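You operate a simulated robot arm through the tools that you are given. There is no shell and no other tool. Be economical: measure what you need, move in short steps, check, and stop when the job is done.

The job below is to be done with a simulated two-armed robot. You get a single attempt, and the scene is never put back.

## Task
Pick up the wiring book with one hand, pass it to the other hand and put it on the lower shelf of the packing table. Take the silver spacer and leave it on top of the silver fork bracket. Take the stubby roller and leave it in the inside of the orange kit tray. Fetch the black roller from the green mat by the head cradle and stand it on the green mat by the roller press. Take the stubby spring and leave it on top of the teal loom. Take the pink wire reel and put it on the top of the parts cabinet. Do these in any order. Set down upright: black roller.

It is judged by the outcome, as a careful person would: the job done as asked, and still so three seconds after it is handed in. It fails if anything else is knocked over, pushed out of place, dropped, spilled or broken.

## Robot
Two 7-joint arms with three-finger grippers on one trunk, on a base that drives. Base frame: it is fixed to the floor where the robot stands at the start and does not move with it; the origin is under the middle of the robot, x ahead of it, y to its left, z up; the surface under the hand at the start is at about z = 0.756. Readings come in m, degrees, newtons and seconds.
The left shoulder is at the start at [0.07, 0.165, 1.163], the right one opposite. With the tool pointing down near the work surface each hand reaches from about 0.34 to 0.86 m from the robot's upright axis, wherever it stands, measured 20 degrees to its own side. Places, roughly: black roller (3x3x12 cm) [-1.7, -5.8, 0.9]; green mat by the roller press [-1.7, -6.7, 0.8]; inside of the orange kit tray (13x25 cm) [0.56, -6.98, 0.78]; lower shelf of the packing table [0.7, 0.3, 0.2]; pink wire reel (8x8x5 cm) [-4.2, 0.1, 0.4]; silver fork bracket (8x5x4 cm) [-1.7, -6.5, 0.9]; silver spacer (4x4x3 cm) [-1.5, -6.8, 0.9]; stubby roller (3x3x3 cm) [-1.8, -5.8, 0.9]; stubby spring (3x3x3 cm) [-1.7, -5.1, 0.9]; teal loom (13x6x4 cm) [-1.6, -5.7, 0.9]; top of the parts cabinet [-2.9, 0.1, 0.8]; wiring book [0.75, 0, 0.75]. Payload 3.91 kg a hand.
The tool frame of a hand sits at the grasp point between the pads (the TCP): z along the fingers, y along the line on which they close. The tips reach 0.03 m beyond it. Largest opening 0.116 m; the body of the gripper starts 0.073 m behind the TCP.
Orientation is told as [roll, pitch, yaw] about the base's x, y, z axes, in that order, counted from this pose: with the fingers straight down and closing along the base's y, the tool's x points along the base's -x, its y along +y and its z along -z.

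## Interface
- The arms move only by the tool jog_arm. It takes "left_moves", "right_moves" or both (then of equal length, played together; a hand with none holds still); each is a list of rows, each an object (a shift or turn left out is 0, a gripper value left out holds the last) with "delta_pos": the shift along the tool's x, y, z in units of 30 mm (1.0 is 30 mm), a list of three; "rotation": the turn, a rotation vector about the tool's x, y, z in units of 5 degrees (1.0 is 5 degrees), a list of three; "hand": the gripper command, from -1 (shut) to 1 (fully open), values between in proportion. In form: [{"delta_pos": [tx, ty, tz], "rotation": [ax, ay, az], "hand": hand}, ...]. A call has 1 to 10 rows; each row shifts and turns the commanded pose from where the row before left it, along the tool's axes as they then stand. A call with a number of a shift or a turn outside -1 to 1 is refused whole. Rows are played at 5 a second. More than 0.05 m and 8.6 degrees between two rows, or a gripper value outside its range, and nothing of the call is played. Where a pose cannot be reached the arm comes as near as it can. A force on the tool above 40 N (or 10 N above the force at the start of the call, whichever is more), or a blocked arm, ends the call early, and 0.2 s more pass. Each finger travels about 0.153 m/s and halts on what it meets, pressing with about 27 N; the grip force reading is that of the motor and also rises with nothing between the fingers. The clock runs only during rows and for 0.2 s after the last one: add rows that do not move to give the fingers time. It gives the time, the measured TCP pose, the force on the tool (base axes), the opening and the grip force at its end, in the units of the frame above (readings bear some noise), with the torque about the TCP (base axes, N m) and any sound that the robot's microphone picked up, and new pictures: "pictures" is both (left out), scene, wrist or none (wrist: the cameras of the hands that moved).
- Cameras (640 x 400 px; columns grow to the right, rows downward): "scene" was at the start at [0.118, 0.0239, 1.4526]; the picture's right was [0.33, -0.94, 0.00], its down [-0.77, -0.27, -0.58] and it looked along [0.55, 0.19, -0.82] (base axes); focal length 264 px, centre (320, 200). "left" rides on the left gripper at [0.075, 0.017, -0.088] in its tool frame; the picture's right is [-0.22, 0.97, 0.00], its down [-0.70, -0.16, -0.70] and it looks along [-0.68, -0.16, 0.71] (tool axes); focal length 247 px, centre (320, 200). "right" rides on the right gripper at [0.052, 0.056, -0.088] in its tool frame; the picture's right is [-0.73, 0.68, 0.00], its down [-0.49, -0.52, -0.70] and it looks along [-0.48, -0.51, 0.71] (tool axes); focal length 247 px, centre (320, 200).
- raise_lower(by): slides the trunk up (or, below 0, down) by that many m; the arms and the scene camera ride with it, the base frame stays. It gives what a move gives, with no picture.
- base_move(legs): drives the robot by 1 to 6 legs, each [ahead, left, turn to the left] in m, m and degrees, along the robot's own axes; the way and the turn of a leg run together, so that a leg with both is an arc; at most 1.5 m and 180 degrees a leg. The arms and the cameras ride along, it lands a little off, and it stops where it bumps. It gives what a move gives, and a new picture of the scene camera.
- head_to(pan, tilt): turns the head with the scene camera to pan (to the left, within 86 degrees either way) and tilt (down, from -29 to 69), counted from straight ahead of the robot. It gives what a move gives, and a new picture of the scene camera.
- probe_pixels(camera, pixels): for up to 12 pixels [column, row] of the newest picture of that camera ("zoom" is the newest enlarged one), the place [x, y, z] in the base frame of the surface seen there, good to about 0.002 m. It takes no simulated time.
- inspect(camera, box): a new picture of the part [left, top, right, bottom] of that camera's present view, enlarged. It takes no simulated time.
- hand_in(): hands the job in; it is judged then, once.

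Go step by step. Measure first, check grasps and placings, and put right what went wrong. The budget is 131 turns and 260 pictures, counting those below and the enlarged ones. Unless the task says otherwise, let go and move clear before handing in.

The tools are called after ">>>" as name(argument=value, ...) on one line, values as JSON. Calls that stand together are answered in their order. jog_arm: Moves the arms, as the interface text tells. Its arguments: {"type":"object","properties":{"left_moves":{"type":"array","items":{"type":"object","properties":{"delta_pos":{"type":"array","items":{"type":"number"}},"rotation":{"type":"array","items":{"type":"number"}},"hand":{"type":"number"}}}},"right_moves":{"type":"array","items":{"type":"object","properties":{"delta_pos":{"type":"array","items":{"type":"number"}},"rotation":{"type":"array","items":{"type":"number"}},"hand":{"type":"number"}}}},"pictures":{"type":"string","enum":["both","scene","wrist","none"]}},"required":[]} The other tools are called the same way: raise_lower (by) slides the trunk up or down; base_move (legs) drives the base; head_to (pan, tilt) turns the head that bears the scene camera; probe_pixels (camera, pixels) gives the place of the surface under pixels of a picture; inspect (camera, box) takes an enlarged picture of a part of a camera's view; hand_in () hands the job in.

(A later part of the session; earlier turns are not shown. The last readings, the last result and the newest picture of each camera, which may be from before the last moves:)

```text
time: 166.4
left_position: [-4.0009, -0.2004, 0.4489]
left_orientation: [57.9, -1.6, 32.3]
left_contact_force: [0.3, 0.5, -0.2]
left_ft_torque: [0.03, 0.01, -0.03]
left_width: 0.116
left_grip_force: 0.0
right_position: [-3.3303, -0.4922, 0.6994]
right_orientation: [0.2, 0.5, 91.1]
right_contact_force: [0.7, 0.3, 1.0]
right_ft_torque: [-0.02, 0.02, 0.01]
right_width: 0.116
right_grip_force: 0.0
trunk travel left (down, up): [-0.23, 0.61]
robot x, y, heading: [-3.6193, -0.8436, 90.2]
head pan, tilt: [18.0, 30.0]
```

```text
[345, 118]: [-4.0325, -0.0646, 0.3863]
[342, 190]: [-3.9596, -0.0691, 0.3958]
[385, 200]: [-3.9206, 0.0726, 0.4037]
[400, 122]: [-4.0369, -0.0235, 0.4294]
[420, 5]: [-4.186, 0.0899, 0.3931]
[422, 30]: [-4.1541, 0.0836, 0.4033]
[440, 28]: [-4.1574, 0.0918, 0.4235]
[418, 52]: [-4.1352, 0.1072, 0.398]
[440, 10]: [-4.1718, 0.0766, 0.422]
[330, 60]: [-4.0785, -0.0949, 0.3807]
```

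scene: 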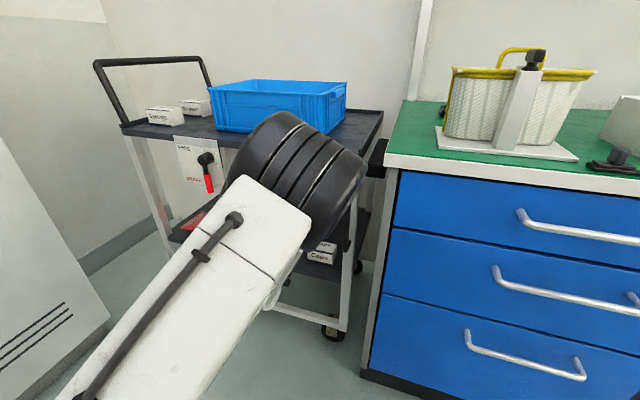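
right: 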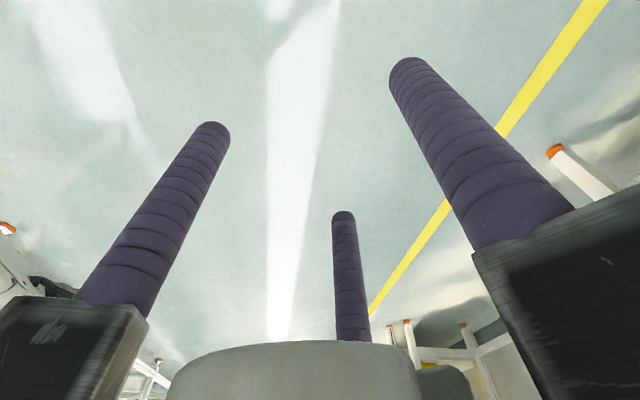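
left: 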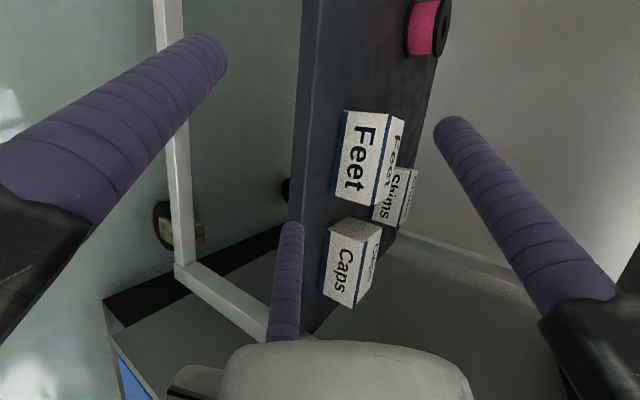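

The "Feet" box spans x to −4.037 with top 0.43, so a flatter, less-yawed approach (yaw 15°, tilt 20°) clears it and the lever. I'll re-aim and shift onto that line.

>>> jog_arm(left_moves=[{"rotation": [-0.8, -0.96, 0.6]}, {"rotation": [-0.8, -0.96, 0.6]}, {"rotation": [-0.8, -0.96, 0.6]}, {"delta_pos": [0.84, -0.03, 0.25]}, {"delta_pos": [0.84, -0.03, 0.25]}, {"delta_pos": [0.84, -0.03, 0.25]}, {}], pictures="wrist")

```text
time: 168.0
left_position: [-4.0772, -0.1999, 0.4416]
left_orientation: [70.4, 0.4, 15.2]
left_contact_force: [0.0, 0.3, -1.1]
left_ft_torque: [-0.01, 0.01, 0.02]
left_width: 0.1159
left_grip_force: 0.0
right_position: [-3.3294, -0.492, 0.6997]
right_orientation: [0.0, 0.5, 91.0]
right_contact_force: [1.1, -0.6, -0.4]
right_ft_torque: [0.01, -0.02, 0.01]
right_width: 0.1157
right_grip_force: 0.0
trunk travel left (down, up): [-0.23, 0.61]
robot x, y, heading: [-3.6189, -0.8379, 90.5]
head pan, tilt: [18.0, 30.0]
```

left: 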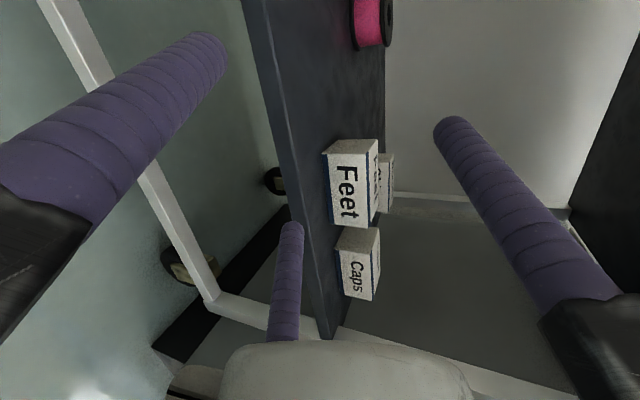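

Aligned at yaw 15°, tilt 20°. I'll advance 18 cm horizontally and check.

>>> jog_arm(left_moves=[{"delta_pos": [0, 0.34, 0.94]}, {"delta_pos": [0, 0.34, 0.94]}, {"delta_pos": [0, 0.34, 0.94]}, {"delta_pos": [0, 0.34, 0.94]}, {"delta_pos": [0, 0.34, 0.94]}, {"delta_pos": [0, 0.34, 0.94]}, {}], pictures="both")

>>> probe_pixels(camera="left", pixels=[[370, 25], [372, 120], [340, 110], [360, 80], [390, 60]])

```text
time: 169.6
left_position: [-4.1254, -0.0279, 0.4413]
left_orientation: [70.3, 0.5, 15.2]
left_contact_force: [0.0, -0.5, -0.4]
left_ft_torque: [0.03, -0.02, 0.0]
left_width: 0.1161
left_grip_force: 0.1
right_position: [-3.3293, -0.4914, 0.6991]
right_orientation: [-0.1, 0.5, 90.9]
right_contact_force: [-0.7, -0.7, -0.6]
right_ft_torque: [-0.03, -0.02, 0.01]
right_width: 0.1161
right_grip_force: 0.1
trunk travel left (down, up): [-0.23, 0.61]
robot x, y, heading: [-3.6228, -0.837, 90.4]
head pan, tilt: [18.0, 30.0]
```

scene: 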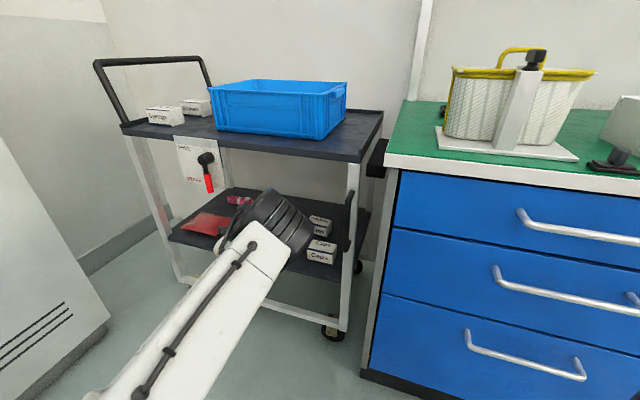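
left: 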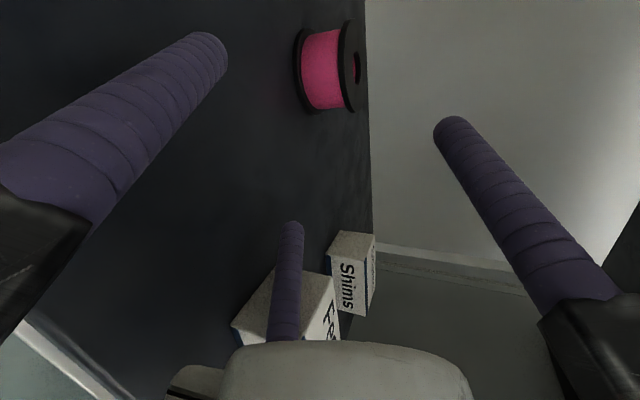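

```text
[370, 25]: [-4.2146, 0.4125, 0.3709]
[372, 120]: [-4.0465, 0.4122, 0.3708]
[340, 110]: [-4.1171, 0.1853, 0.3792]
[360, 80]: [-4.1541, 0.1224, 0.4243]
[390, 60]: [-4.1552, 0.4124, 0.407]
```

No contact. The reel at (325,70) lies ahead between the jaws; I'll measure its extents.

>>> probe_pixels(camera="left", pixels=[[347, 28], [345, 105], [344, 65], [305, 35], [305, 100], [320, 68], [353, 50], [356, 90]])

```text
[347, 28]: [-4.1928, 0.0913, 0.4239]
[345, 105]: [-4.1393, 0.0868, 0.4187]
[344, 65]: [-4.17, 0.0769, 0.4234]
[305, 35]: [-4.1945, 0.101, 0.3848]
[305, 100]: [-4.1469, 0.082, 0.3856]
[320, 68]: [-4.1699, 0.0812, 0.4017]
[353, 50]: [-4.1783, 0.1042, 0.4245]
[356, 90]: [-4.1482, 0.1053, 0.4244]
```

Reel center ≈(−4.163,0.114), exactly in line. I'll advance 14.7 cm, dropping 1 cm, and close.

>>> jog_arm(left_moves=[{"delta_pos": [0, 0.263, 0.946]}, {"delta_pos": [0, 0.263, 0.946]}, {"delta_pos": [0, 0.263, 0.946]}, {"delta_pos": [0, 0.263, 0.946]}, {"delta_pos": [0, 0.263, 0.946]}, {}, {"hand": -0.2}, {"hand": -1}, {}, {}], pictures="both")

```text
time: 171.8
left_position: [-4.1623, 0.1157, 0.4293]
left_orientation: [70.2, 0.5, 15.3]
left_contact_force: [-0.5, -0.2, -2.8]
left_ft_torque: [-0.02, -0.01, 0.02]
left_width: 0.0837
left_grip_force: 26.9
right_position: [-3.3298, -0.4918, 0.7001]
right_orientation: [0.0, 0.4, 91.0]
right_contact_force: [0.6, 0.2, 0.1]
right_ft_torque: [-0.02, 0.01, 0.03]
right_width: 0.1158
right_grip_force: 0.1
trunk travel left (down, up): [-0.23, 0.61]
robot x, y, heading: [-3.6193, -0.842, 90.8]
head pan, tilt: [18.0, 30.0]
```

scene: 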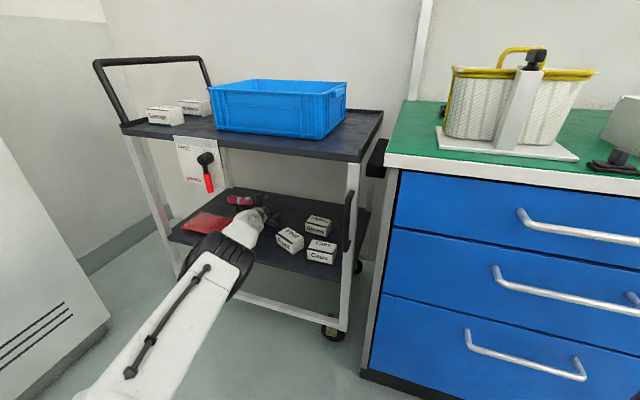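
left: 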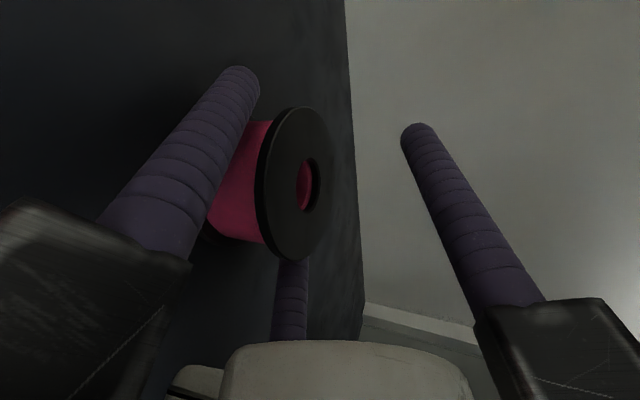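

The reel is held (0.084). However, the scene shows the "Feet" box at (289,240) was turned by a finger, so I'll repair that afterwards. Now lift 6 cm and withdraw.

>>> jog_arm(left_moves=[{"delta_pos": [0, 0.47, -0.17]}, {"delta_pos": [0, 0.7, -0.25]}, {"delta_pos": [0, 0.7, -0.25]}, {"delta_pos": [0, -0.24, -0.66]}, {"delta_pos": [0, -0.24, -0.66]}, {"delta_pos": [0, -0.24, -0.66]}, {"delta_pos": [0, -0.24, -0.66]}, {"delta_pos": [0, -0.24, -0.66]}, {"delta_pos": [0, -0.24, -0.66]}, {"delta_pos": [0, -0.24, -0.66]}], pictures="none")

>>> jog_arm(left_moves=[{"delta_pos": [0, -0.34, -0.94]}, {"delta_pos": [0, -0.34, -0.94]}, {"delta_pos": [0, -0.34, -0.94]}, {"delta_pos": [0, -0.34, -0.94]}, {"delta_pos": [0, -0.34, -0.94]}, {}], pictures="both")

```text
time: 174.0
left_position: [-4.1256, -0.0269, 0.4898]
left_orientation: [70.4, 0.4, 15.1]
left_contact_force: [0.7, -0.7, -2.6]
left_ft_torque: [-0.01, 0.03, 0.03]
left_width: 0.0835
left_grip_force: 27.1
right_position: [-3.3294, -0.4924, 0.6993]
right_orientation: [0.0, 0.6, 91.0]
right_contact_force: [-0.6, 0.2, -0.2]
right_ft_torque: [0.01, 0.01, 0.0]
right_width: 0.1159
right_grip_force: 0.2
trunk travel left (down, up): [-0.23, 0.61]
robot x, y, heading: [-3.6231, -0.8398, 90.5]
head pan, tilt: [18.0, 30.0]
```

```text
time: 175.4
left_position: [-4.0864, -0.173, 0.4897]
left_orientation: [70.3, 0.5, 15.2]
left_contact_force: [-0.7, -0.8, -2.8]
left_ft_torque: [0.01, -0.05, 0.01]
left_width: 0.0837
left_grip_force: 27.4
right_position: [-3.3301, -0.4921, 0.6999]
right_orientation: [0.0, 0.5, 91.0]
right_contact_force: [0.5, -0.4, -0.5]
right_ft_torque: [-0.02, 0.0, 0.0]
right_width: 0.1158
right_grip_force: 0.0
trunk travel left (down, up): [-0.23, 0.61]
robot x, y, heading: [-3.6208, -0.8373, 90.0]
head pan, tilt: [18.0, 30.0]
```

scene: 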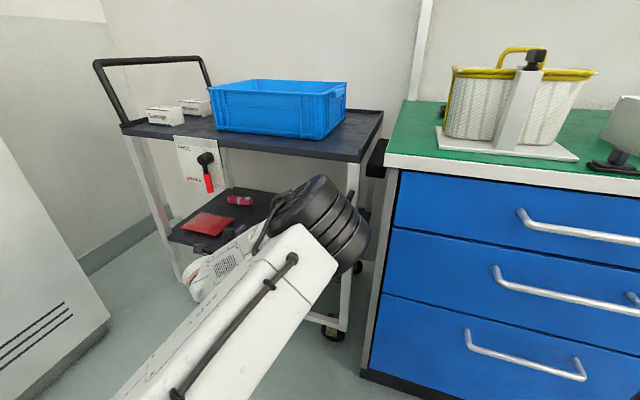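
left: 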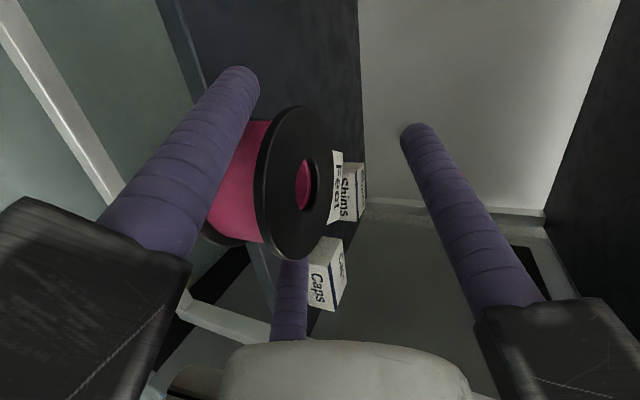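

The reel is out. There is another reddish item still on the lower tier at (240,200); I'll check that mine is the right one.

>>> inspect(camera="scene", box=[150, 150, 350, 280])

>>> probe_pixels(camera="scene", pixels=[[240, 200], [210, 223], [230, 200], [250, 202]])

```text
3.08 times, centred on (250, 215) of scene
```

zoom: 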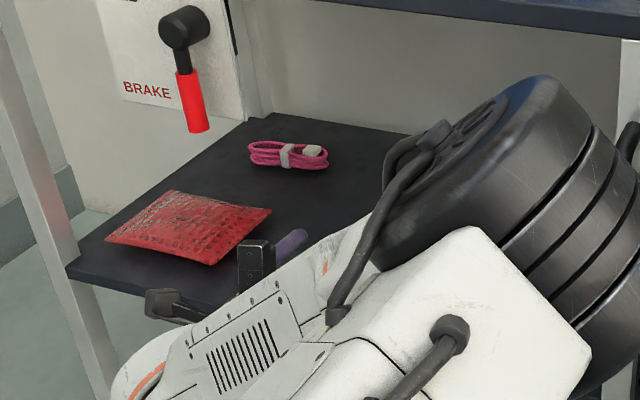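

```text
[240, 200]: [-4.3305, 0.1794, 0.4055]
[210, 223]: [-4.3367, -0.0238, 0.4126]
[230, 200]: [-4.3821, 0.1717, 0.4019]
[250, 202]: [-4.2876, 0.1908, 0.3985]
```

That's a pink cable; I hold the reel. Back off a little and raise the trunk, then look at the cabinet top.

>>> base_move(legs=[[-0.12, 0, 0]])

>>> raise_lower(by=0.4)

>>> raise_lower(by=0.2)

>>> base_move(legs=[[0, -0.45, 0]])

>>> head_to(pan=-12, tilt=40)

```text
time: 176.7
left_position: [-4.0842, -0.2928, 0.4889]
left_orientation: [70.3, 0.3, 15.1]
left_contact_force: [-0.1, -0.3, -3.1]
left_ft_torque: [0.01, 0.01, 0.01]
left_width: 0.0838
left_grip_force: 27.4
right_position: [-3.3283, -0.6123, 0.6998]
right_orientation: [0.0, 0.5, 90.9]
right_contact_force: [-0.6, 0.7, -0.2]
right_ft_torque: [0.01, -0.01, 0.02]
right_width: 0.1161
right_grip_force: 0.1
trunk travel left (down, up): [-0.23, 0.61]
robot x, y, heading: [-3.6235, -0.956, 90.1]
head pan, tilt: [18.0, 30.0]
```

scene: 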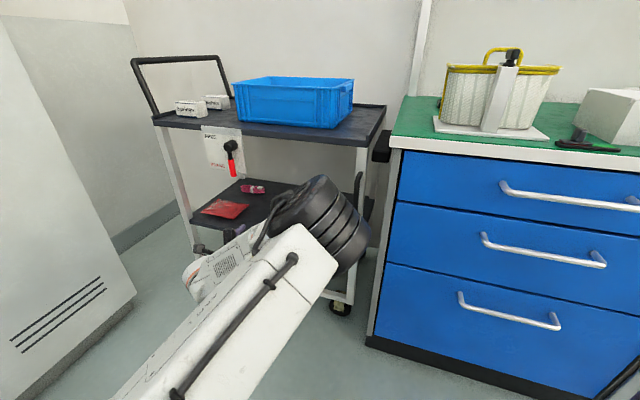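

```text
time: 180.5
left_position: [-4.0846, -0.2912, 0.8888]
left_orientation: [70.3, 0.3, 15.1]
left_contact_force: [0.8, -0.3, -2.8]
left_ft_torque: [-0.02, 0.03, 0.03]
left_width: 0.0837
left_grip_force: 27.0
right_position: [-3.3275, -0.6112, 1.0987]
right_orientation: [-0.1, 0.5, 90.9]
right_contact_force: [-0.2, 0.2, -0.4]
right_ft_torque: [0.0, 0.0, 0.03]
right_width: 0.116
right_grip_force: 0.2
trunk travel left (down, up): [-0.63, 0.21]
robot x, y, heading: [-3.6218, -0.9598, 90.2]
head pan, tilt: [18.0, 30.0]
```

```text
time: 182.7
left_position: [-4.0847, -0.2914, 1.089]
left_orientation: [70.4, 0.4, 15.1]
left_contact_force: [0.8, 0.0, -3.3]
left_ft_torque: [-0.01, 0.02, 0.04]
left_width: 0.0836
left_grip_force: 26.4
right_position: [-3.3288, -0.6116, 1.2995]
right_orientation: [0.0, 0.5, 91.0]
right_contact_force: [1.0, 0.0, -0.6]
right_ft_torque: [-0.01, 0.04, 0.04]
right_width: 0.116
right_grip_force: 0.2
trunk travel left (down, up): [-0.83, 0.01]
robot x, y, heading: [-3.6198, -0.9592, 90.7]
head pan, tilt: [18.0, 30.0]
```

```text
time: 185.3
left_position: [-3.6465, -0.2909, 1.0885]
left_orientation: [70.3, 0.3, 15.5]
left_contact_force: [-0.7, -0.4, -3.0]
left_ft_torque: [-0.01, 0.03, -0.03]
left_width: 0.0835
left_grip_force: 26.9
right_position: [-2.8882, -0.6059, 1.3003]
right_orientation: [0.0, 0.5, 91.3]
right_contact_force: [0.1, -0.3, 0.3]
right_ft_torque: [0.01, -0.01, -0.01]
right_width: 0.1157
right_grip_force: 0.1
trunk travel left (down, up): [-0.83, 0.01]
robot x, y, heading: [-3.1766, -0.9561, 90.5]
head pan, tilt: [18.0, 30.0]
```

scene: 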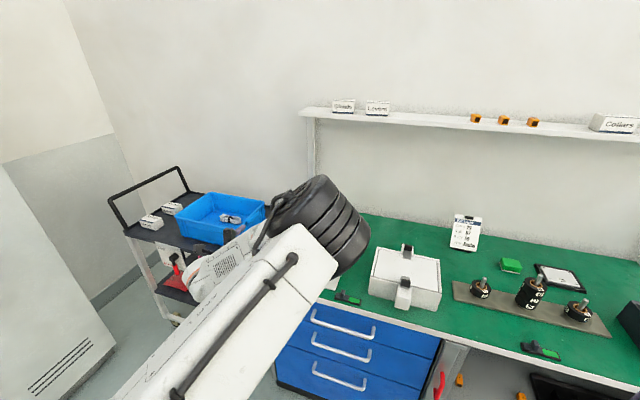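

```text
time: 186.3
left_position: [-3.6452, -0.2896, 1.0889]
left_orientation: [70.3, 0.3, 15.5]
left_contact_force: [-0.1, -1.1, -3.3]
left_ft_torque: [-0.03, 0.02, -0.02]
left_width: 0.0838
left_grip_force: 26.7
right_position: [-2.8879, -0.6054, 1.299]
right_orientation: [0.0, 0.5, 91.2]
right_contact_force: [-0.4, -0.7, -0.2]
right_ft_torque: [-0.01, -0.01, 0.0]
right_width: 0.1161
right_grip_force: 0.0
trunk travel left (down, up): [-0.83, 0.01]
robot x, y, heading: [-3.1777, -0.9564, 90.6]
head pan, tilt: [-12.0, 40.0]
```

scene: 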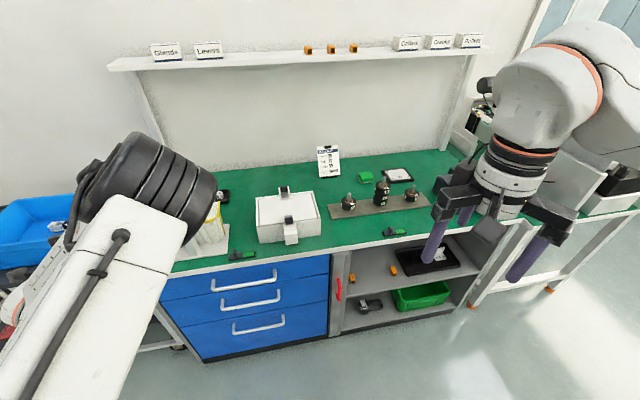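

I'll look for a free spot on the cabinet top, e.g. around (340,230) between the white box and the green connector.

>>> probe_pixels(camera="scene", pixels=[[340, 230], [322, 232], [335, 210], [385, 235], [360, 240], [345, 248], [255, 180], [240, 190], [435, 190], [400, 155], [290, 170], [330, 190]])

>>> inspect(camera="scene", box=[210, 140, 450, 280])

```text
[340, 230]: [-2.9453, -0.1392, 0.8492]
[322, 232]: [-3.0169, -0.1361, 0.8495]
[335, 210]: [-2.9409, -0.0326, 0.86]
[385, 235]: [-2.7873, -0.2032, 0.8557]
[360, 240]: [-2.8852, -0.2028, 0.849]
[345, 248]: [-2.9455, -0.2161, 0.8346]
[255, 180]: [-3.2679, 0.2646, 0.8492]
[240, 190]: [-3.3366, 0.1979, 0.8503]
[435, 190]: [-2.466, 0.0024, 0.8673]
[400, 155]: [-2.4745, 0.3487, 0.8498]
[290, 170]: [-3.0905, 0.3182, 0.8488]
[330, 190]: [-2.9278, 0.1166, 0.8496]
```

```text
2.67 times, centred on (330, 210) of scene
```

zoom: 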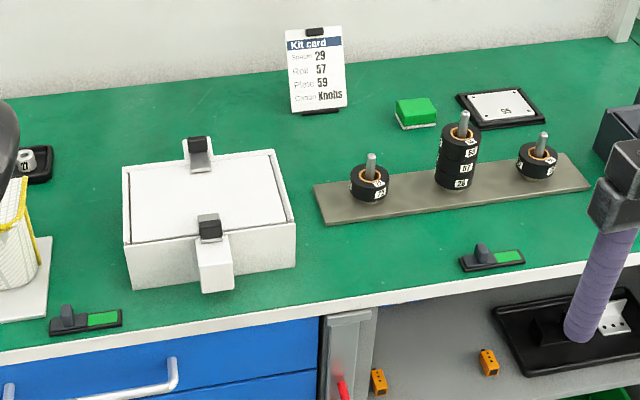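

Free spot: (−2.92,−0.135) on the top (z 0.8495), between the white box and the connector. Drive right 0.73 m and check.

>>> base_move(legs=[[0, -0.73, 0]])

>>> head_to(pan=25, tilt=40)

```text
time: 190.3
left_position: [-2.9069, -0.281, 1.0877]
left_orientation: [70.3, 0.4, 15.5]
left_contact_force: [0.2, 0.5, -3.0]
left_ft_torque: [0.02, 0.02, -0.01]
left_width: 0.0834
left_grip_force: 26.6
right_position: [-2.1486, -0.5964, 1.3007]
right_orientation: [0.1, 0.4, 91.5]
right_contact_force: [-0.4, -0.6, -0.2]
right_ft_torque: [0.0, -0.01, 0.0]
right_width: 0.1161
right_grip_force: 0.1
trunk travel left (down, up): [-0.83, 0.01]
robot x, y, heading: [-2.4388, -0.9482, 90.8]
head pan, tilt: [-12.0, 40.0]
```

scene: 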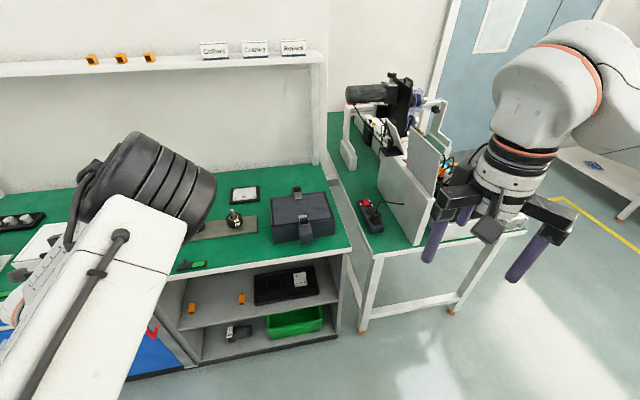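

```text
time: 191.3
left_position: [-2.9074, -0.2806, 1.0884]
left_orientation: [70.3, 0.3, 15.5]
left_contact_force: [-0.5, 0.4, -2.7]
left_ft_torque: [0.0, -0.01, -0.02]
left_width: 0.0836
left_grip_force: 27.1
right_position: [-2.1485, -0.5959, 1.2998]
right_orientation: [0.0, 0.5, 91.5]
right_contact_force: [-0.4, -0.6, 0.2]
right_ft_torque: [-0.04, 0.02, -0.01]
right_width: 0.1159
right_grip_force: 0.1
trunk travel left (down, up): [-0.83, 0.01]
robot x, y, heading: [-2.4437, -0.9448, 91.1]
head pan, tilt: [25.0, 40.0]
```

scene: 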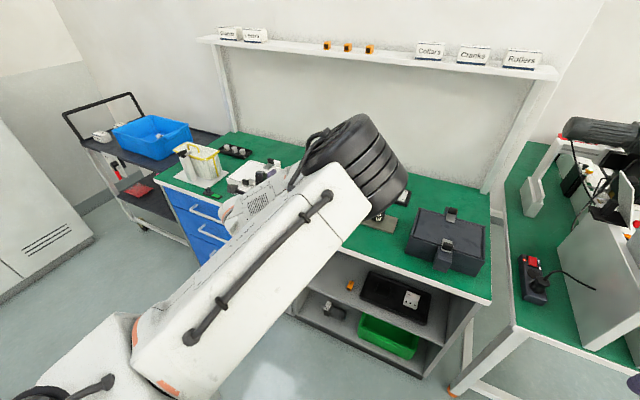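

TCP is above (−2.907,−0.281). I'll drive ahead 0.145 and lower most of the way, then check with the left camera.

>>> base_move(legs=[[0.145, 0, 0]])

>>> raise_lower(by=-0.15)

>>> jog_arm(left_moves=[{}], pictures="wrist")

```text
time: 192.7
left_position: [-2.909, -0.1434, 1.0899]
left_orientation: [70.5, 0.4, 15.6]
left_contact_force: [1.0, 0.3, -2.0]
left_ft_torque: [0.03, -0.04, 0.04]
left_width: 0.0831
left_grip_force: 26.7
right_position: [-2.1494, -0.4568, 1.3]
right_orientation: [-0.1, 0.4, 91.4]
right_contact_force: [0.1, 0.2, 0.3]
right_ft_torque: [0.02, 0.03, 0.01]
right_width: 0.1161
right_grip_force: 0.1
trunk travel left (down, up): [-0.83, 0.01]
robot x, y, heading: [-2.4389, -0.8085, 90.7]
head pan, tilt: [25.0, 40.0]
```

scene: 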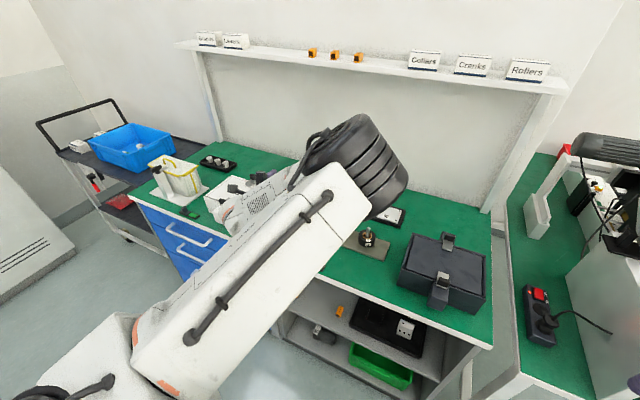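

```text
time: 194.4
left_position: [-2.9098, -0.1409, 0.9381]
left_orientation: [70.4, 0.3, 15.6]
left_contact_force: [-0.4, 0.9, -2.0]
left_ft_torque: [-0.03, -0.01, 0.01]
left_width: 0.0832
left_grip_force: 27.1
right_position: [-2.1504, -0.4547, 1.1494]
right_orientation: [0.1, 0.4, 91.4]
right_contact_force: [0.8, -0.2, 0.7]
right_ft_torque: [0.01, -0.03, 0.01]
right_width: 0.1159
right_grip_force: 0.1
trunk travel left (down, up): [-0.68, 0.16]
robot x, y, heading: [-2.4401, -0.8052, 90.6]
head pan, tilt: [25.0, 40.0]
```

```text
time: 194.8
left_position: [-2.9099, -0.1411, 0.9384]
left_orientation: [70.2, 0.3, 15.5]
left_contact_force: [-0.4, -0.1, -2.2]
left_ft_torque: [-0.05, -0.01, 0.0]
left_width: 0.0834
left_grip_force: 27.1
right_position: [-2.1495, -0.4548, 1.1501]
right_orientation: [0.0, 0.4, 91.4]
right_contact_force: [-0.2, 0.0, -0.3]
right_ft_torque: [-0.02, 0.05, -0.01]
right_width: 0.1157
right_grip_force: 0.0
trunk travel left (down, up): [-0.68, 0.16]
robot x, y, heading: [-2.4434, -0.8021, 90.7]
head pan, tilt: [25.0, 40.0]
```

left: 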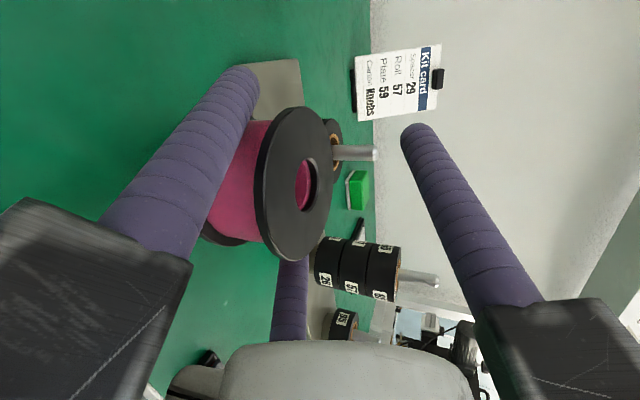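

The spot beneath is clear; the grey plate is ahead. I'll lower 3.5 cm in small rows and watch the force.

>>> jog_arm(left_moves=[{"delta_pos": [0, -0.47, 0.17]}, {"delta_pos": [0, -0.37, 0.14]}, {"delta_pos": [0, -0.24, 0.08]}, {}], pictures="wrist")

```text
time: 195.8
left_position: [-2.9094, -0.1413, 0.9047]
left_orientation: [70.3, 0.4, 15.7]
left_contact_force: [-0.1, -0.1, -2.4]
left_ft_torque: [-0.03, 0.04, -0.01]
left_width: 0.0834
left_grip_force: 27.0
right_position: [-2.1506, -0.4536, 1.1486]
right_orientation: [0.0, 0.5, 91.4]
right_contact_force: [0.0, -0.1, 0.2]
right_ft_torque: [0.01, 0.05, -0.02]
right_width: 0.1163
right_grip_force: 0.0
trunk travel left (down, up): [-0.68, 0.16]
robot x, y, heading: [-2.4401, -0.8016, 90.8]
head pan, tilt: [25.0, 40.0]
```

left: 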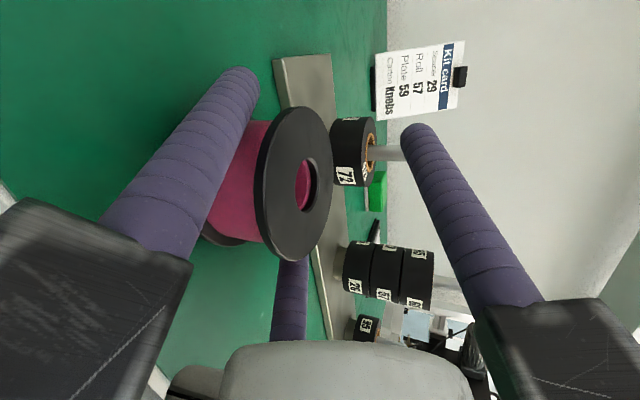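

Not yet touching; lower 4 mm more, then open.

>>> jog_arm(left_moves=[{"delta_pos": [0, -0.13, 0.05]}, {}, {"hand": -0.1}, {"hand": 0.1}, {"hand": 0.3}, {"hand": 0.6}, {"hand": 0.8}, {}], pictures="wrist")

```text
time: 197.6
left_position: [-2.9098, -0.1405, 0.9009]
left_orientation: [70.4, 0.4, 15.7]
left_contact_force: [0.8, -0.7, -1.0]
left_ft_torque: [0.0, 0.02, 0.0]
left_width: 0.1044
left_grip_force: 0.1
right_position: [-2.1497, -0.4551, 1.1491]
right_orientation: [0.1, 0.5, 91.4]
right_contact_force: [-0.3, 0.0, -0.3]
right_ft_torque: [-0.01, 0.0, -0.01]
right_width: 0.1161
right_grip_force: 0.0
trunk travel left (down, up): [-0.68, 0.16]
robot x, y, heading: [-2.4384, -0.8068, 90.7]
head pan, tilt: [25.0, 40.0]
```

left: 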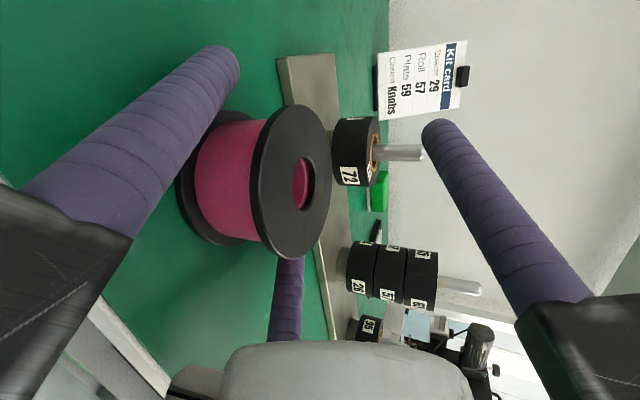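

The reel rests flat and free. I'll withdraw horizontally 20 cm and verify.

>>> jog_arm(left_moves=[{"delta_pos": [0, -0.34, -0.94]}, {"delta_pos": [0, -0.34, -0.94]}, {"delta_pos": [0, -0.34, -0.94]}, {"delta_pos": [0, -0.34, -0.94]}, {"delta_pos": [0, -0.34, -0.94]}, {}], pictures="wrist")

>>> base_move(legs=[[-0.15, 0, 0]])

```text
time: 199.0
left_position: [-2.8669, -0.2853, 0.9]
left_orientation: [70.4, 0.4, 15.6]
left_contact_force: [-0.7, -0.1, 0.7]
left_ft_torque: [0.03, -0.01, -0.01]
left_width: 0.1041
left_grip_force: 0.1
right_position: [-2.1513, -0.4551, 1.1498]
right_orientation: [0.0, 0.5, 91.4]
right_contact_force: [-0.4, -0.2, 0.2]
right_ft_torque: [0.01, 0.03, 0.02]
right_width: 0.116
right_grip_force: 0.1
trunk travel left (down, up): [-0.68, 0.16]
robot x, y, heading: [-2.4403, -0.8032, 90.8]
head pan, tilt: [25.0, 40.0]
```

left: 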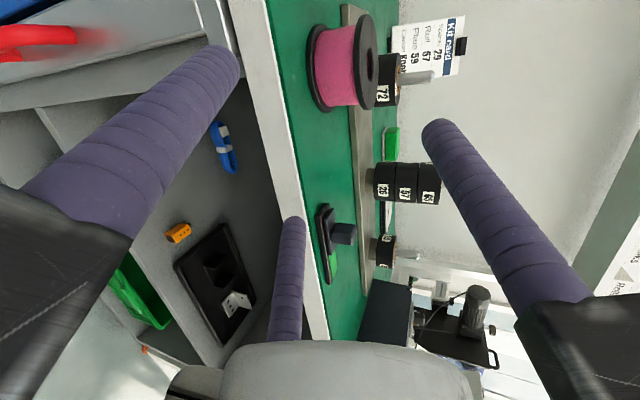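

```text
time: 200.4
left_position: [-2.8655, -0.4343, 0.8999]
left_orientation: [70.2, 0.4, 15.6]
left_contact_force: [0.3, -0.1, -0.3]
left_ft_torque: [-0.01, 0.01, 0.01]
left_width: 0.1045
left_grip_force: 0.1
right_position: [-2.1486, -0.6055, 1.1491]
right_orientation: [0.0, 0.4, 91.3]
right_contact_force: [-0.1, 0.1, 0.3]
right_ft_torque: [0.03, -0.05, -0.01]
right_width: 0.1158
right_grip_force: 0.1
trunk travel left (down, up): [-0.68, 0.16]
robot x, y, heading: [-2.4386, -0.9569, 90.6]
head pan, tilt: [25.0, 40.0]
```

scene: 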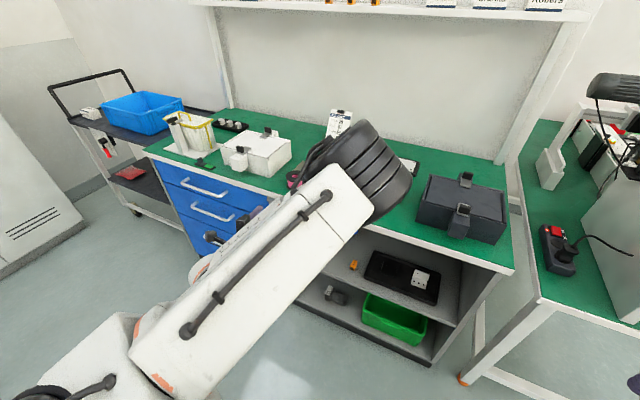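

The reel is well placed at (345,65) in the wrist view. Next I'll return to the cart to see how far the "Feet" box was moved.

>>> base_move(legs=[[0, 1.18, 0]])

>>> raise_lower(by=-0.38)

>>> head_to(pan=5, tilt=20)

>>> jog_arm(left_moves=[{}], pictures="wrist")

```text
time: 206.3
left_position: [-4.0333, -0.4529, 0.9001]
left_orientation: [70.3, 0.4, 15.7]
left_contact_force: [0.8, 1.0, -0.3]
left_ft_torque: [-0.01, 0.02, -0.04]
left_width: 0.1045
left_grip_force: 0.1
right_position: [-3.3154, -0.6219, 1.1491]
right_orientation: [0.0, 0.5, 91.6]
right_contact_force: [0.1, 0.4, -0.8]
right_ft_torque: [0.01, 0.01, 0.03]
right_width: 0.1163
right_grip_force: 0.1
trunk travel left (down, up): [-0.68, 0.16]
robot x, y, heading: [-3.604, -0.9713, 91.1]
head pan, tilt: [25.0, 40.0]
```

scene: 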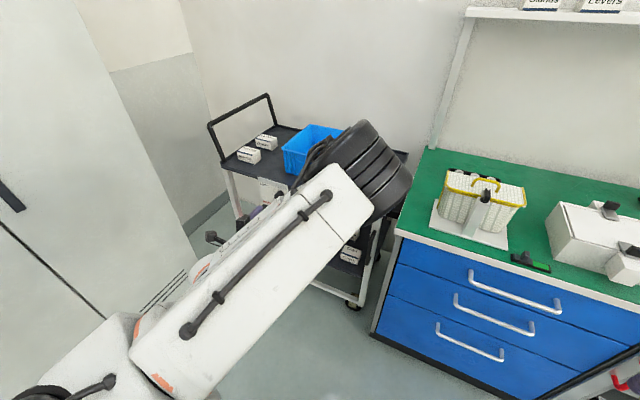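

```text
time: 210.0
left_position: [-4.0339, -0.4521, 0.5209]
left_orientation: [70.3, 0.4, 15.6]
left_contact_force: [-0.4, 0.1, -0.3]
left_ft_torque: [-0.01, 0.02, -0.01]
left_width: 0.1042
left_grip_force: 0.1
right_position: [-3.3164, -0.622, 0.7696]
right_orientation: [0.0, 0.5, 91.5]
right_contact_force: [-0.5, 0.8, 0.1]
right_ft_torque: [0.0, 0.01, 0.04]
right_width: 0.116
right_grip_force: 0.1
trunk travel left (down, up): [-0.3, 0.54]
robot x, y, heading: [-3.6072, -0.9732, 91.2]
head pan, tilt: [25.0, 40.0]
```

```text
time: 210.8
left_position: [-4.0329, -0.4531, 0.52]
left_orientation: [70.2, 0.4, 15.6]
left_contact_force: [0.0, 0.0, -0.3]
left_ft_torque: [0.02, -0.02, -0.02]
left_width: 0.1044
left_grip_force: 0.1
right_position: [-3.316, -0.6223, 0.7703]
right_orientation: [0.0, 0.5, 91.6]
right_contact_force: [-0.4, -0.1, 0.0]
right_ft_torque: [0.0, -0.01, 0.01]
right_width: 0.1164
right_grip_force: 0.1
trunk travel left (down, up): [-0.3, 0.54]
robot x, y, heading: [-3.6078, -0.9697, 90.9]
head pan, tilt: [5.0, 20.0]
```

scene: 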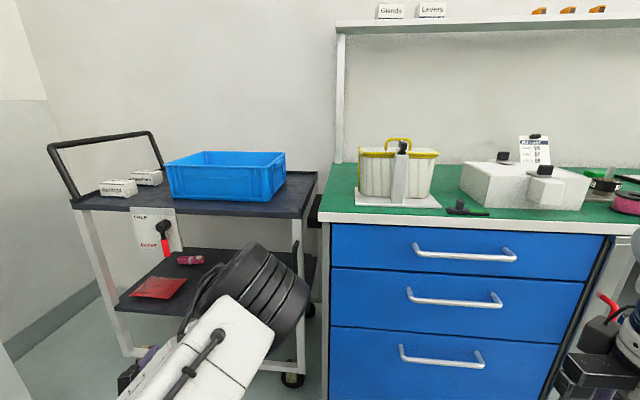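

```text
time: 211.2
left_position: [-4.0331, -0.4535, 0.5217]
left_orientation: [70.3, 0.4, 15.8]
left_contact_force: [-1.0, 0.6, -0.2]
left_ft_torque: [0.02, 0.02, -0.01]
left_width: 0.1044
left_grip_force: 0.1
right_position: [-3.3157, -0.6213, 0.7687]
right_orientation: [-0.1, 0.5, 91.6]
right_contact_force: [-0.5, 0.2, -0.8]
right_ft_torque: [0.0, -0.02, -0.01]
right_width: 0.116
right_grip_force: 0.1
trunk travel left (down, up): [-0.3, 0.54]
robot x, y, heading: [-3.6065, -0.9709, 90.8]
head pan, tilt: [5.0, 20.0]
```

left: 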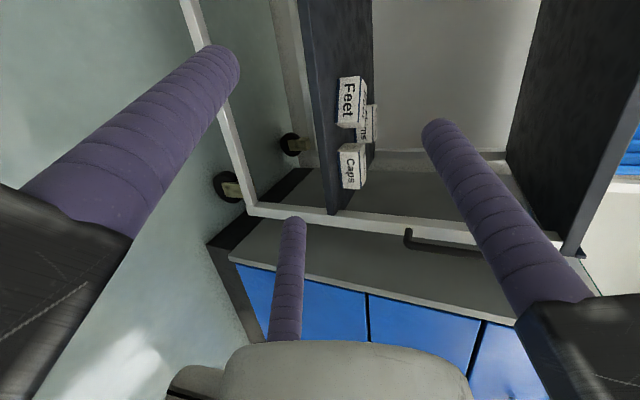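

I'll zoom on the boxes and measure "Feet" against its original place (front face y≈−0.066, x −4.037…−3.955).

>>> inspect(camera="left", box=[310, 60, 410, 200])

>>> probe_pixels(camera="left", pixels=[[341, 82], [341, 122], [354, 80], [354, 124], [362, 90], [343, 145], [344, 185], [361, 183]])

```text
2.86 times, centred on (360, 130) of left
```

zoom: 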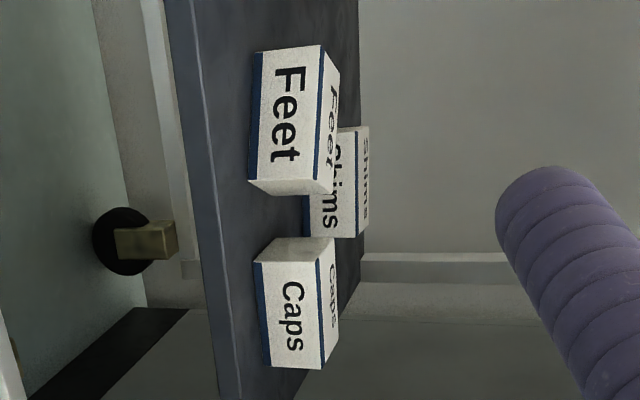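

```text
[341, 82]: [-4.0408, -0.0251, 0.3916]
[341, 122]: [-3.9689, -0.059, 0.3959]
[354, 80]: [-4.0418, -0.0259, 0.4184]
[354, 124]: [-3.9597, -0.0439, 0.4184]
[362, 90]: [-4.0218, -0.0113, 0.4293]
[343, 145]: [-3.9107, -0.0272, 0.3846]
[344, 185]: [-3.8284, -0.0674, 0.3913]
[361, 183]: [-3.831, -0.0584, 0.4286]
```

"Feet" pivoted about −22° (its west end moved 4 cm north); "Caps" is fine. I'll straddle it with a straight hand so closing realigns it, then slide it back. First straighten the hand and drive ahead.

>>> jog_arm(left_moves=[{"rotation": [0, -0.87, 0.32], "hand": 1}, {"rotation": [0, -0.87, 0.32]}, {"rotation": [0, -0.87, 0.32]}, {"rotation": [0, -0.87, 0.32]}, {"delta_pos": [-0.65, 0, 0]}, {"delta_pos": [-0.65, 0, 0]}, {}], pictures="none")

>>> base_move(legs=[[0.2, 0, 0]])

>>> jog_arm(left_moves=[{}], pictures="wrist")

```text
time: 212.8
left_position: [-3.9938, -0.4548, 0.5206]
left_orientation: [70.1, 0.6, -2.8]
left_contact_force: [-0.5, -0.1, 0.0]
left_ft_torque: [0.03, -0.01, -0.03]
left_width: 0.1159
left_grip_force: 0.0
right_position: [-3.3155, -0.6212, 0.7698]
right_orientation: [0.1, 0.5, 91.5]
right_contact_force: [0.6, -0.1, -0.6]
right_ft_torque: [0.04, 0.01, -0.01]
right_width: 0.1161
right_grip_force: 0.3
trunk travel left (down, up): [-0.3, 0.54]
robot x, y, heading: [-3.606, -0.9711, 91.1]
head pan, tilt: [5.0, 20.0]
```

```text
time: 214.4
left_position: [-3.9965, -0.2523, 0.5198]
left_orientation: [70.1, 0.5, -3.0]
left_contact_force: [0.6, 0.9, -0.3]
left_ft_torque: [-0.01, 0.03, -0.02]
left_width: 0.1159
left_grip_force: 0.0
right_position: [-3.3169, -0.4212, 0.7681]
right_orientation: [0.0, 0.5, 91.3]
right_contact_force: [-0.2, -0.9, 0.7]
right_ft_torque: [-0.03, 0.0, 0.01]
right_width: 0.116
right_grip_force: 0.0
trunk travel left (down, up): [-0.3, 0.54]
robot x, y, heading: [-3.6099, -0.7737, 91.0]
head pan, tilt: [5.0, 20.0]
```

scene: 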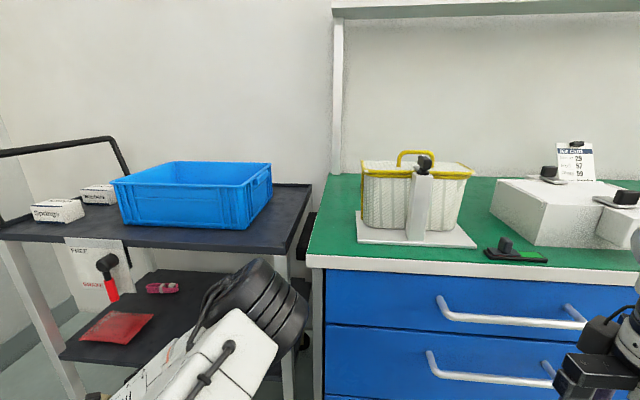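

```text
time: 214.8
left_position: [-3.9962, -0.2514, 0.5202]
left_orientation: [70.1, 0.5, -3.0]
left_contact_force: [0.4, -0.8, 0.3]
left_ft_torque: [0.0, 0.01, 0.02]
left_width: 0.1161
left_grip_force: 0.0
right_position: [-3.3174, -0.4218, 0.769]
right_orientation: [0.1, 0.5, 91.3]
right_contact_force: [-0.2, 0.5, -0.1]
right_ft_torque: [-0.01, 0.0, -0.04]
right_width: 0.116
right_grip_force: 0.1
trunk travel left (down, up): [-0.3, 0.54]
robot x, y, heading: [-3.6064, -0.7716, 90.7]
head pan, tilt: [5.0, 20.0]
```

left: 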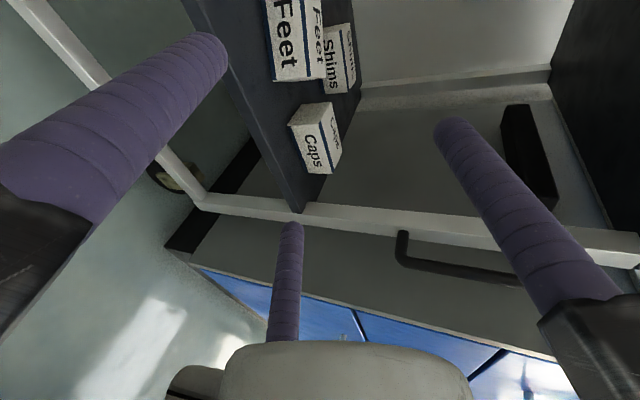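

Lined up in x. I'll lower to z≈0.432 outside the shelf, then advance around the box.

>>> jog_arm(left_moves=[{"delta_pos": [0.3, -0.94, 0.34]}, {"delta_pos": [0, -0.94, 0.34]}, {"delta_pos": [0, -0.87, 0.31]}, {"delta_pos": [0, 0.34, 0.94]}, {"delta_pos": [0, 0.34, 0.94]}, {"delta_pos": [0, 0.34, 0.94]}, {"delta_pos": [0, 0.17, 0.47]}, {}], pictures="wrist")

```text
time: 216.6
left_position: [-3.9988, -0.1465, 0.4319]
left_orientation: [70.1, 0.4, -3.0]
left_contact_force: [-0.7, -0.2, 0.6]
left_ft_torque: [-0.03, 0.02, 0.01]
left_width: 0.1159
left_grip_force: 0.0
right_position: [-3.317, -0.4221, 0.7705]
right_orientation: [0.1, 0.5, 91.4]
right_contact_force: [0.1, -0.7, 0.5]
right_ft_torque: [-0.01, 0.01, 0.03]
right_width: 0.1157
right_grip_force: 0.1
trunk travel left (down, up): [-0.3, 0.54]
robot x, y, heading: [-3.6061, -0.769, 90.5]
head pan, tilt: [5.0, 20.0]
```

left: 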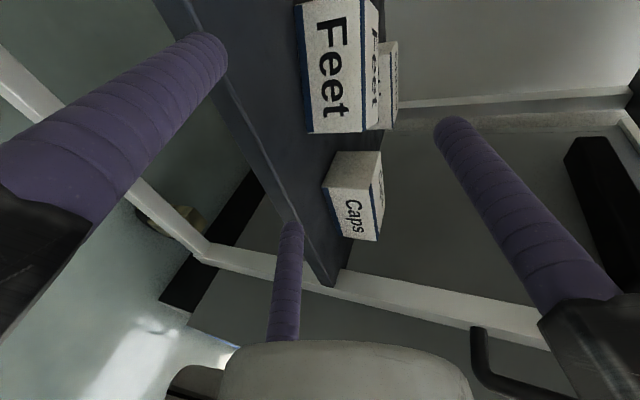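

I'll verify Caps' and Feet's corners against the right lower finger before advancing.

>>> probe_pixels(camera="left", pixels=[[326, 182], [340, 200], [345, 155], [312, 128], [360, 128], [305, 10], [345, 60], [291, 228]])

```text
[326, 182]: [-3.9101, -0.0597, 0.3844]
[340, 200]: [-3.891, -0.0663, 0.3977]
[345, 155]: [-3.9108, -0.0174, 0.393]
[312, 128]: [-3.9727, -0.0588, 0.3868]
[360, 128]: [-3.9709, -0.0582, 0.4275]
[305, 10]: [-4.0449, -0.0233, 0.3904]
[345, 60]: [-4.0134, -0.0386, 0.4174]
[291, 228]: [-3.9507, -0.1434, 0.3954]
```

Finger gaps are tight but workable: I'll shift 4 mm left, advance 12.5 cm and close.

>>> jog_arm(left_moves=[{"delta_pos": [0.15, 0.34, 0.94]}, {"delta_pos": [0, 0.34, 0.94]}, {"delta_pos": [0, 0.34, 0.94]}, {"delta_pos": [0, 0.34, 0.94]}, {}, {"hand": 0.7}, {"hand": 0.5}, {"hand": 0.3}, {"hand": -1}, {}], pictures="wrist")

```text
time: 218.8
left_position: [-3.9982, -0.0278, 0.433]
left_orientation: [70.3, 0.6, -2.9]
left_contact_force: [0.3, 0.8, 1.9]
left_ft_torque: [0.04, 0.05, -0.02]
left_width: 0.009
left_grip_force: 27.3
right_position: [-3.3156, -0.4218, 0.7693]
right_orientation: [0.0, 0.5, 91.2]
right_contact_force: [-0.2, -0.7, 0.1]
right_ft_torque: [0.04, 0.01, 0.01]
right_width: 0.1157
right_grip_force: 0.1
trunk travel left (down, up): [-0.3, 0.54]
robot x, y, heading: [-3.6105, -0.7736, 90.8]
head pan, tilt: [5.0, 20.0]
```

left: 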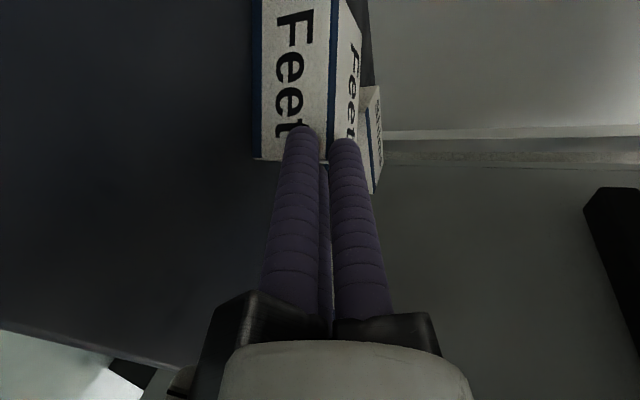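

The fingers closed in front of the box and it slid north. I'll measure its new pose.

>>> probe_pixels(camera="left", pixels=[[262, 20], [260, 150], [325, 100], [330, 20], [350, 60], [372, 130], [378, 180]])

>>> jog_arm(left_moves=[{"delta_pos": [0, -0.34, -0.94]}, {"delta_pos": [0, -0.34, -0.94]}, {"delta_pos": [0, -0.34, -0.94], "hand": 1}, {"delta_pos": [0, -0.34, -0.94]}, {}], pictures="wrist")

```text
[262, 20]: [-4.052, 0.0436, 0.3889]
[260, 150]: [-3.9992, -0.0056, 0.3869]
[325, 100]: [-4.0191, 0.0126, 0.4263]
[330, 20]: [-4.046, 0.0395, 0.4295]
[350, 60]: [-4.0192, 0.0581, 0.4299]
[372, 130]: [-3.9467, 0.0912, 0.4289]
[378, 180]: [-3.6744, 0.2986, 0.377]
```

```text
time: 220.0
left_position: [-4.0061, -0.1483, 0.4328]
left_orientation: [70.1, 0.6, -3.0]
left_contact_force: [0.5, -0.2, 0.5]
left_ft_torque: [0.0, 0.0, -0.02]
left_width: 0.1157
left_grip_force: 0.1
right_position: [-3.3164, -0.4212, 0.7695]
right_orientation: [0.0, 0.5, 91.4]
right_contact_force: [1.1, -0.4, 0.1]
right_ft_torque: [0.0, 0.05, 0.0]
right_width: 0.1158
right_grip_force: 0.1
trunk travel left (down, up): [-0.3, 0.54]
robot x, y, heading: [-3.6101, -0.7739, 90.6]
head pan, tilt: [5.0, 20.0]
```

left: 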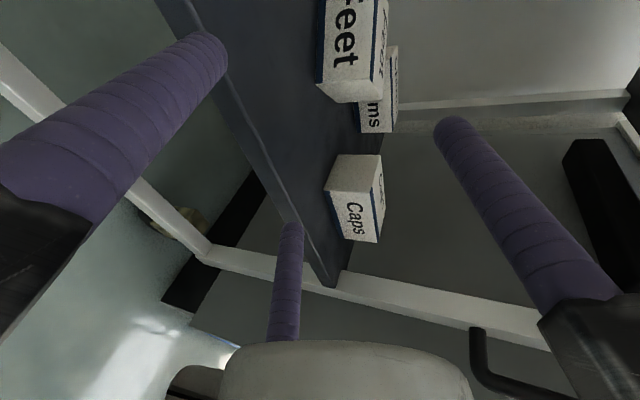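

"Feet" now sits at yaw ≈−43°, centre ≈(−4.007,0.033). I'll approach it square-on: move left, then yaw the hand to −43°, and re-measure before straddling it.

>>> jog_arm(left_moves=[{"delta_pos": [0.92, -0.1, -0.3]}, {"delta_pos": [0.92, -0.1, -0.3]}, {"delta_pos": [0.92, 0, 0], "rotation": [0, -0.94, 0.34]}, {"delta_pos": [0.92, 0, 0], "rotation": [0, -0.94, 0.34]}, {"delta_pos": [0.92, 0, 0], "rotation": [0, -0.94, 0.34]}, {"rotation": [0, -0.94, 0.34]}, {"rotation": [0, -0.94, 0.34]}, {"rotation": [0, -0.94, 0.34]}, {"rotation": [0, -0.94, 0.34]}, {"rotation": [0, -0.94, 0.34]}], pictures="none")

>>> jog_arm(left_moves=[{}], pictures="wrist")

```text
time: 222.2
left_position: [-4.1418, -0.1506, 0.4345]
left_orientation: [69.8, 0.3, -43.0]
left_contact_force: [-0.1, -0.4, 0.1]
left_ft_torque: [0.02, 0.01, 0.03]
left_width: 0.1161
left_grip_force: 0.1
right_position: [-3.3177, -0.4226, 0.769]
right_orientation: [0.0, 0.5, 91.3]
right_contact_force: [-0.3, 0.2, 0.6]
right_ft_torque: [0.05, 0.0, -0.02]
right_width: 0.116
right_grip_force: 0.1
trunk travel left (down, up): [-0.3, 0.54]
robot x, y, heading: [-3.606, -0.7705, 90.8]
head pan, tilt: [5.0, 20.0]
```

```text
time: 222.6
left_position: [-4.1417, -0.1519, 0.4346]
left_orientation: [69.8, 0.5, -43.1]
left_contact_force: [-0.2, -0.4, -0.1]
left_ft_torque: [0.01, 0.01, 0.0]
left_width: 0.116
left_grip_force: 0.0
right_position: [-3.3165, -0.4207, 0.7693]
right_orientation: [0.0, 0.6, 91.3]
right_contact_force: [-0.4, 0.0, 0.1]
right_ft_torque: [0.0, -0.01, -0.02]
right_width: 0.116
right_grip_force: 0.1
trunk travel left (down, up): [-0.3, 0.54]
robot x, y, heading: [-3.6081, -0.7738, 90.8]
head pan, tilt: [5.0, 20.0]
```

left: 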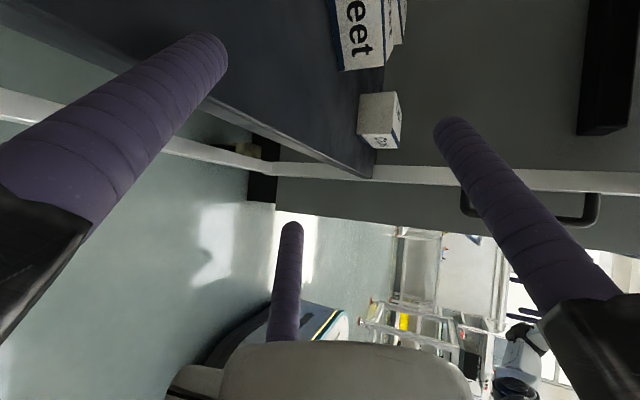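

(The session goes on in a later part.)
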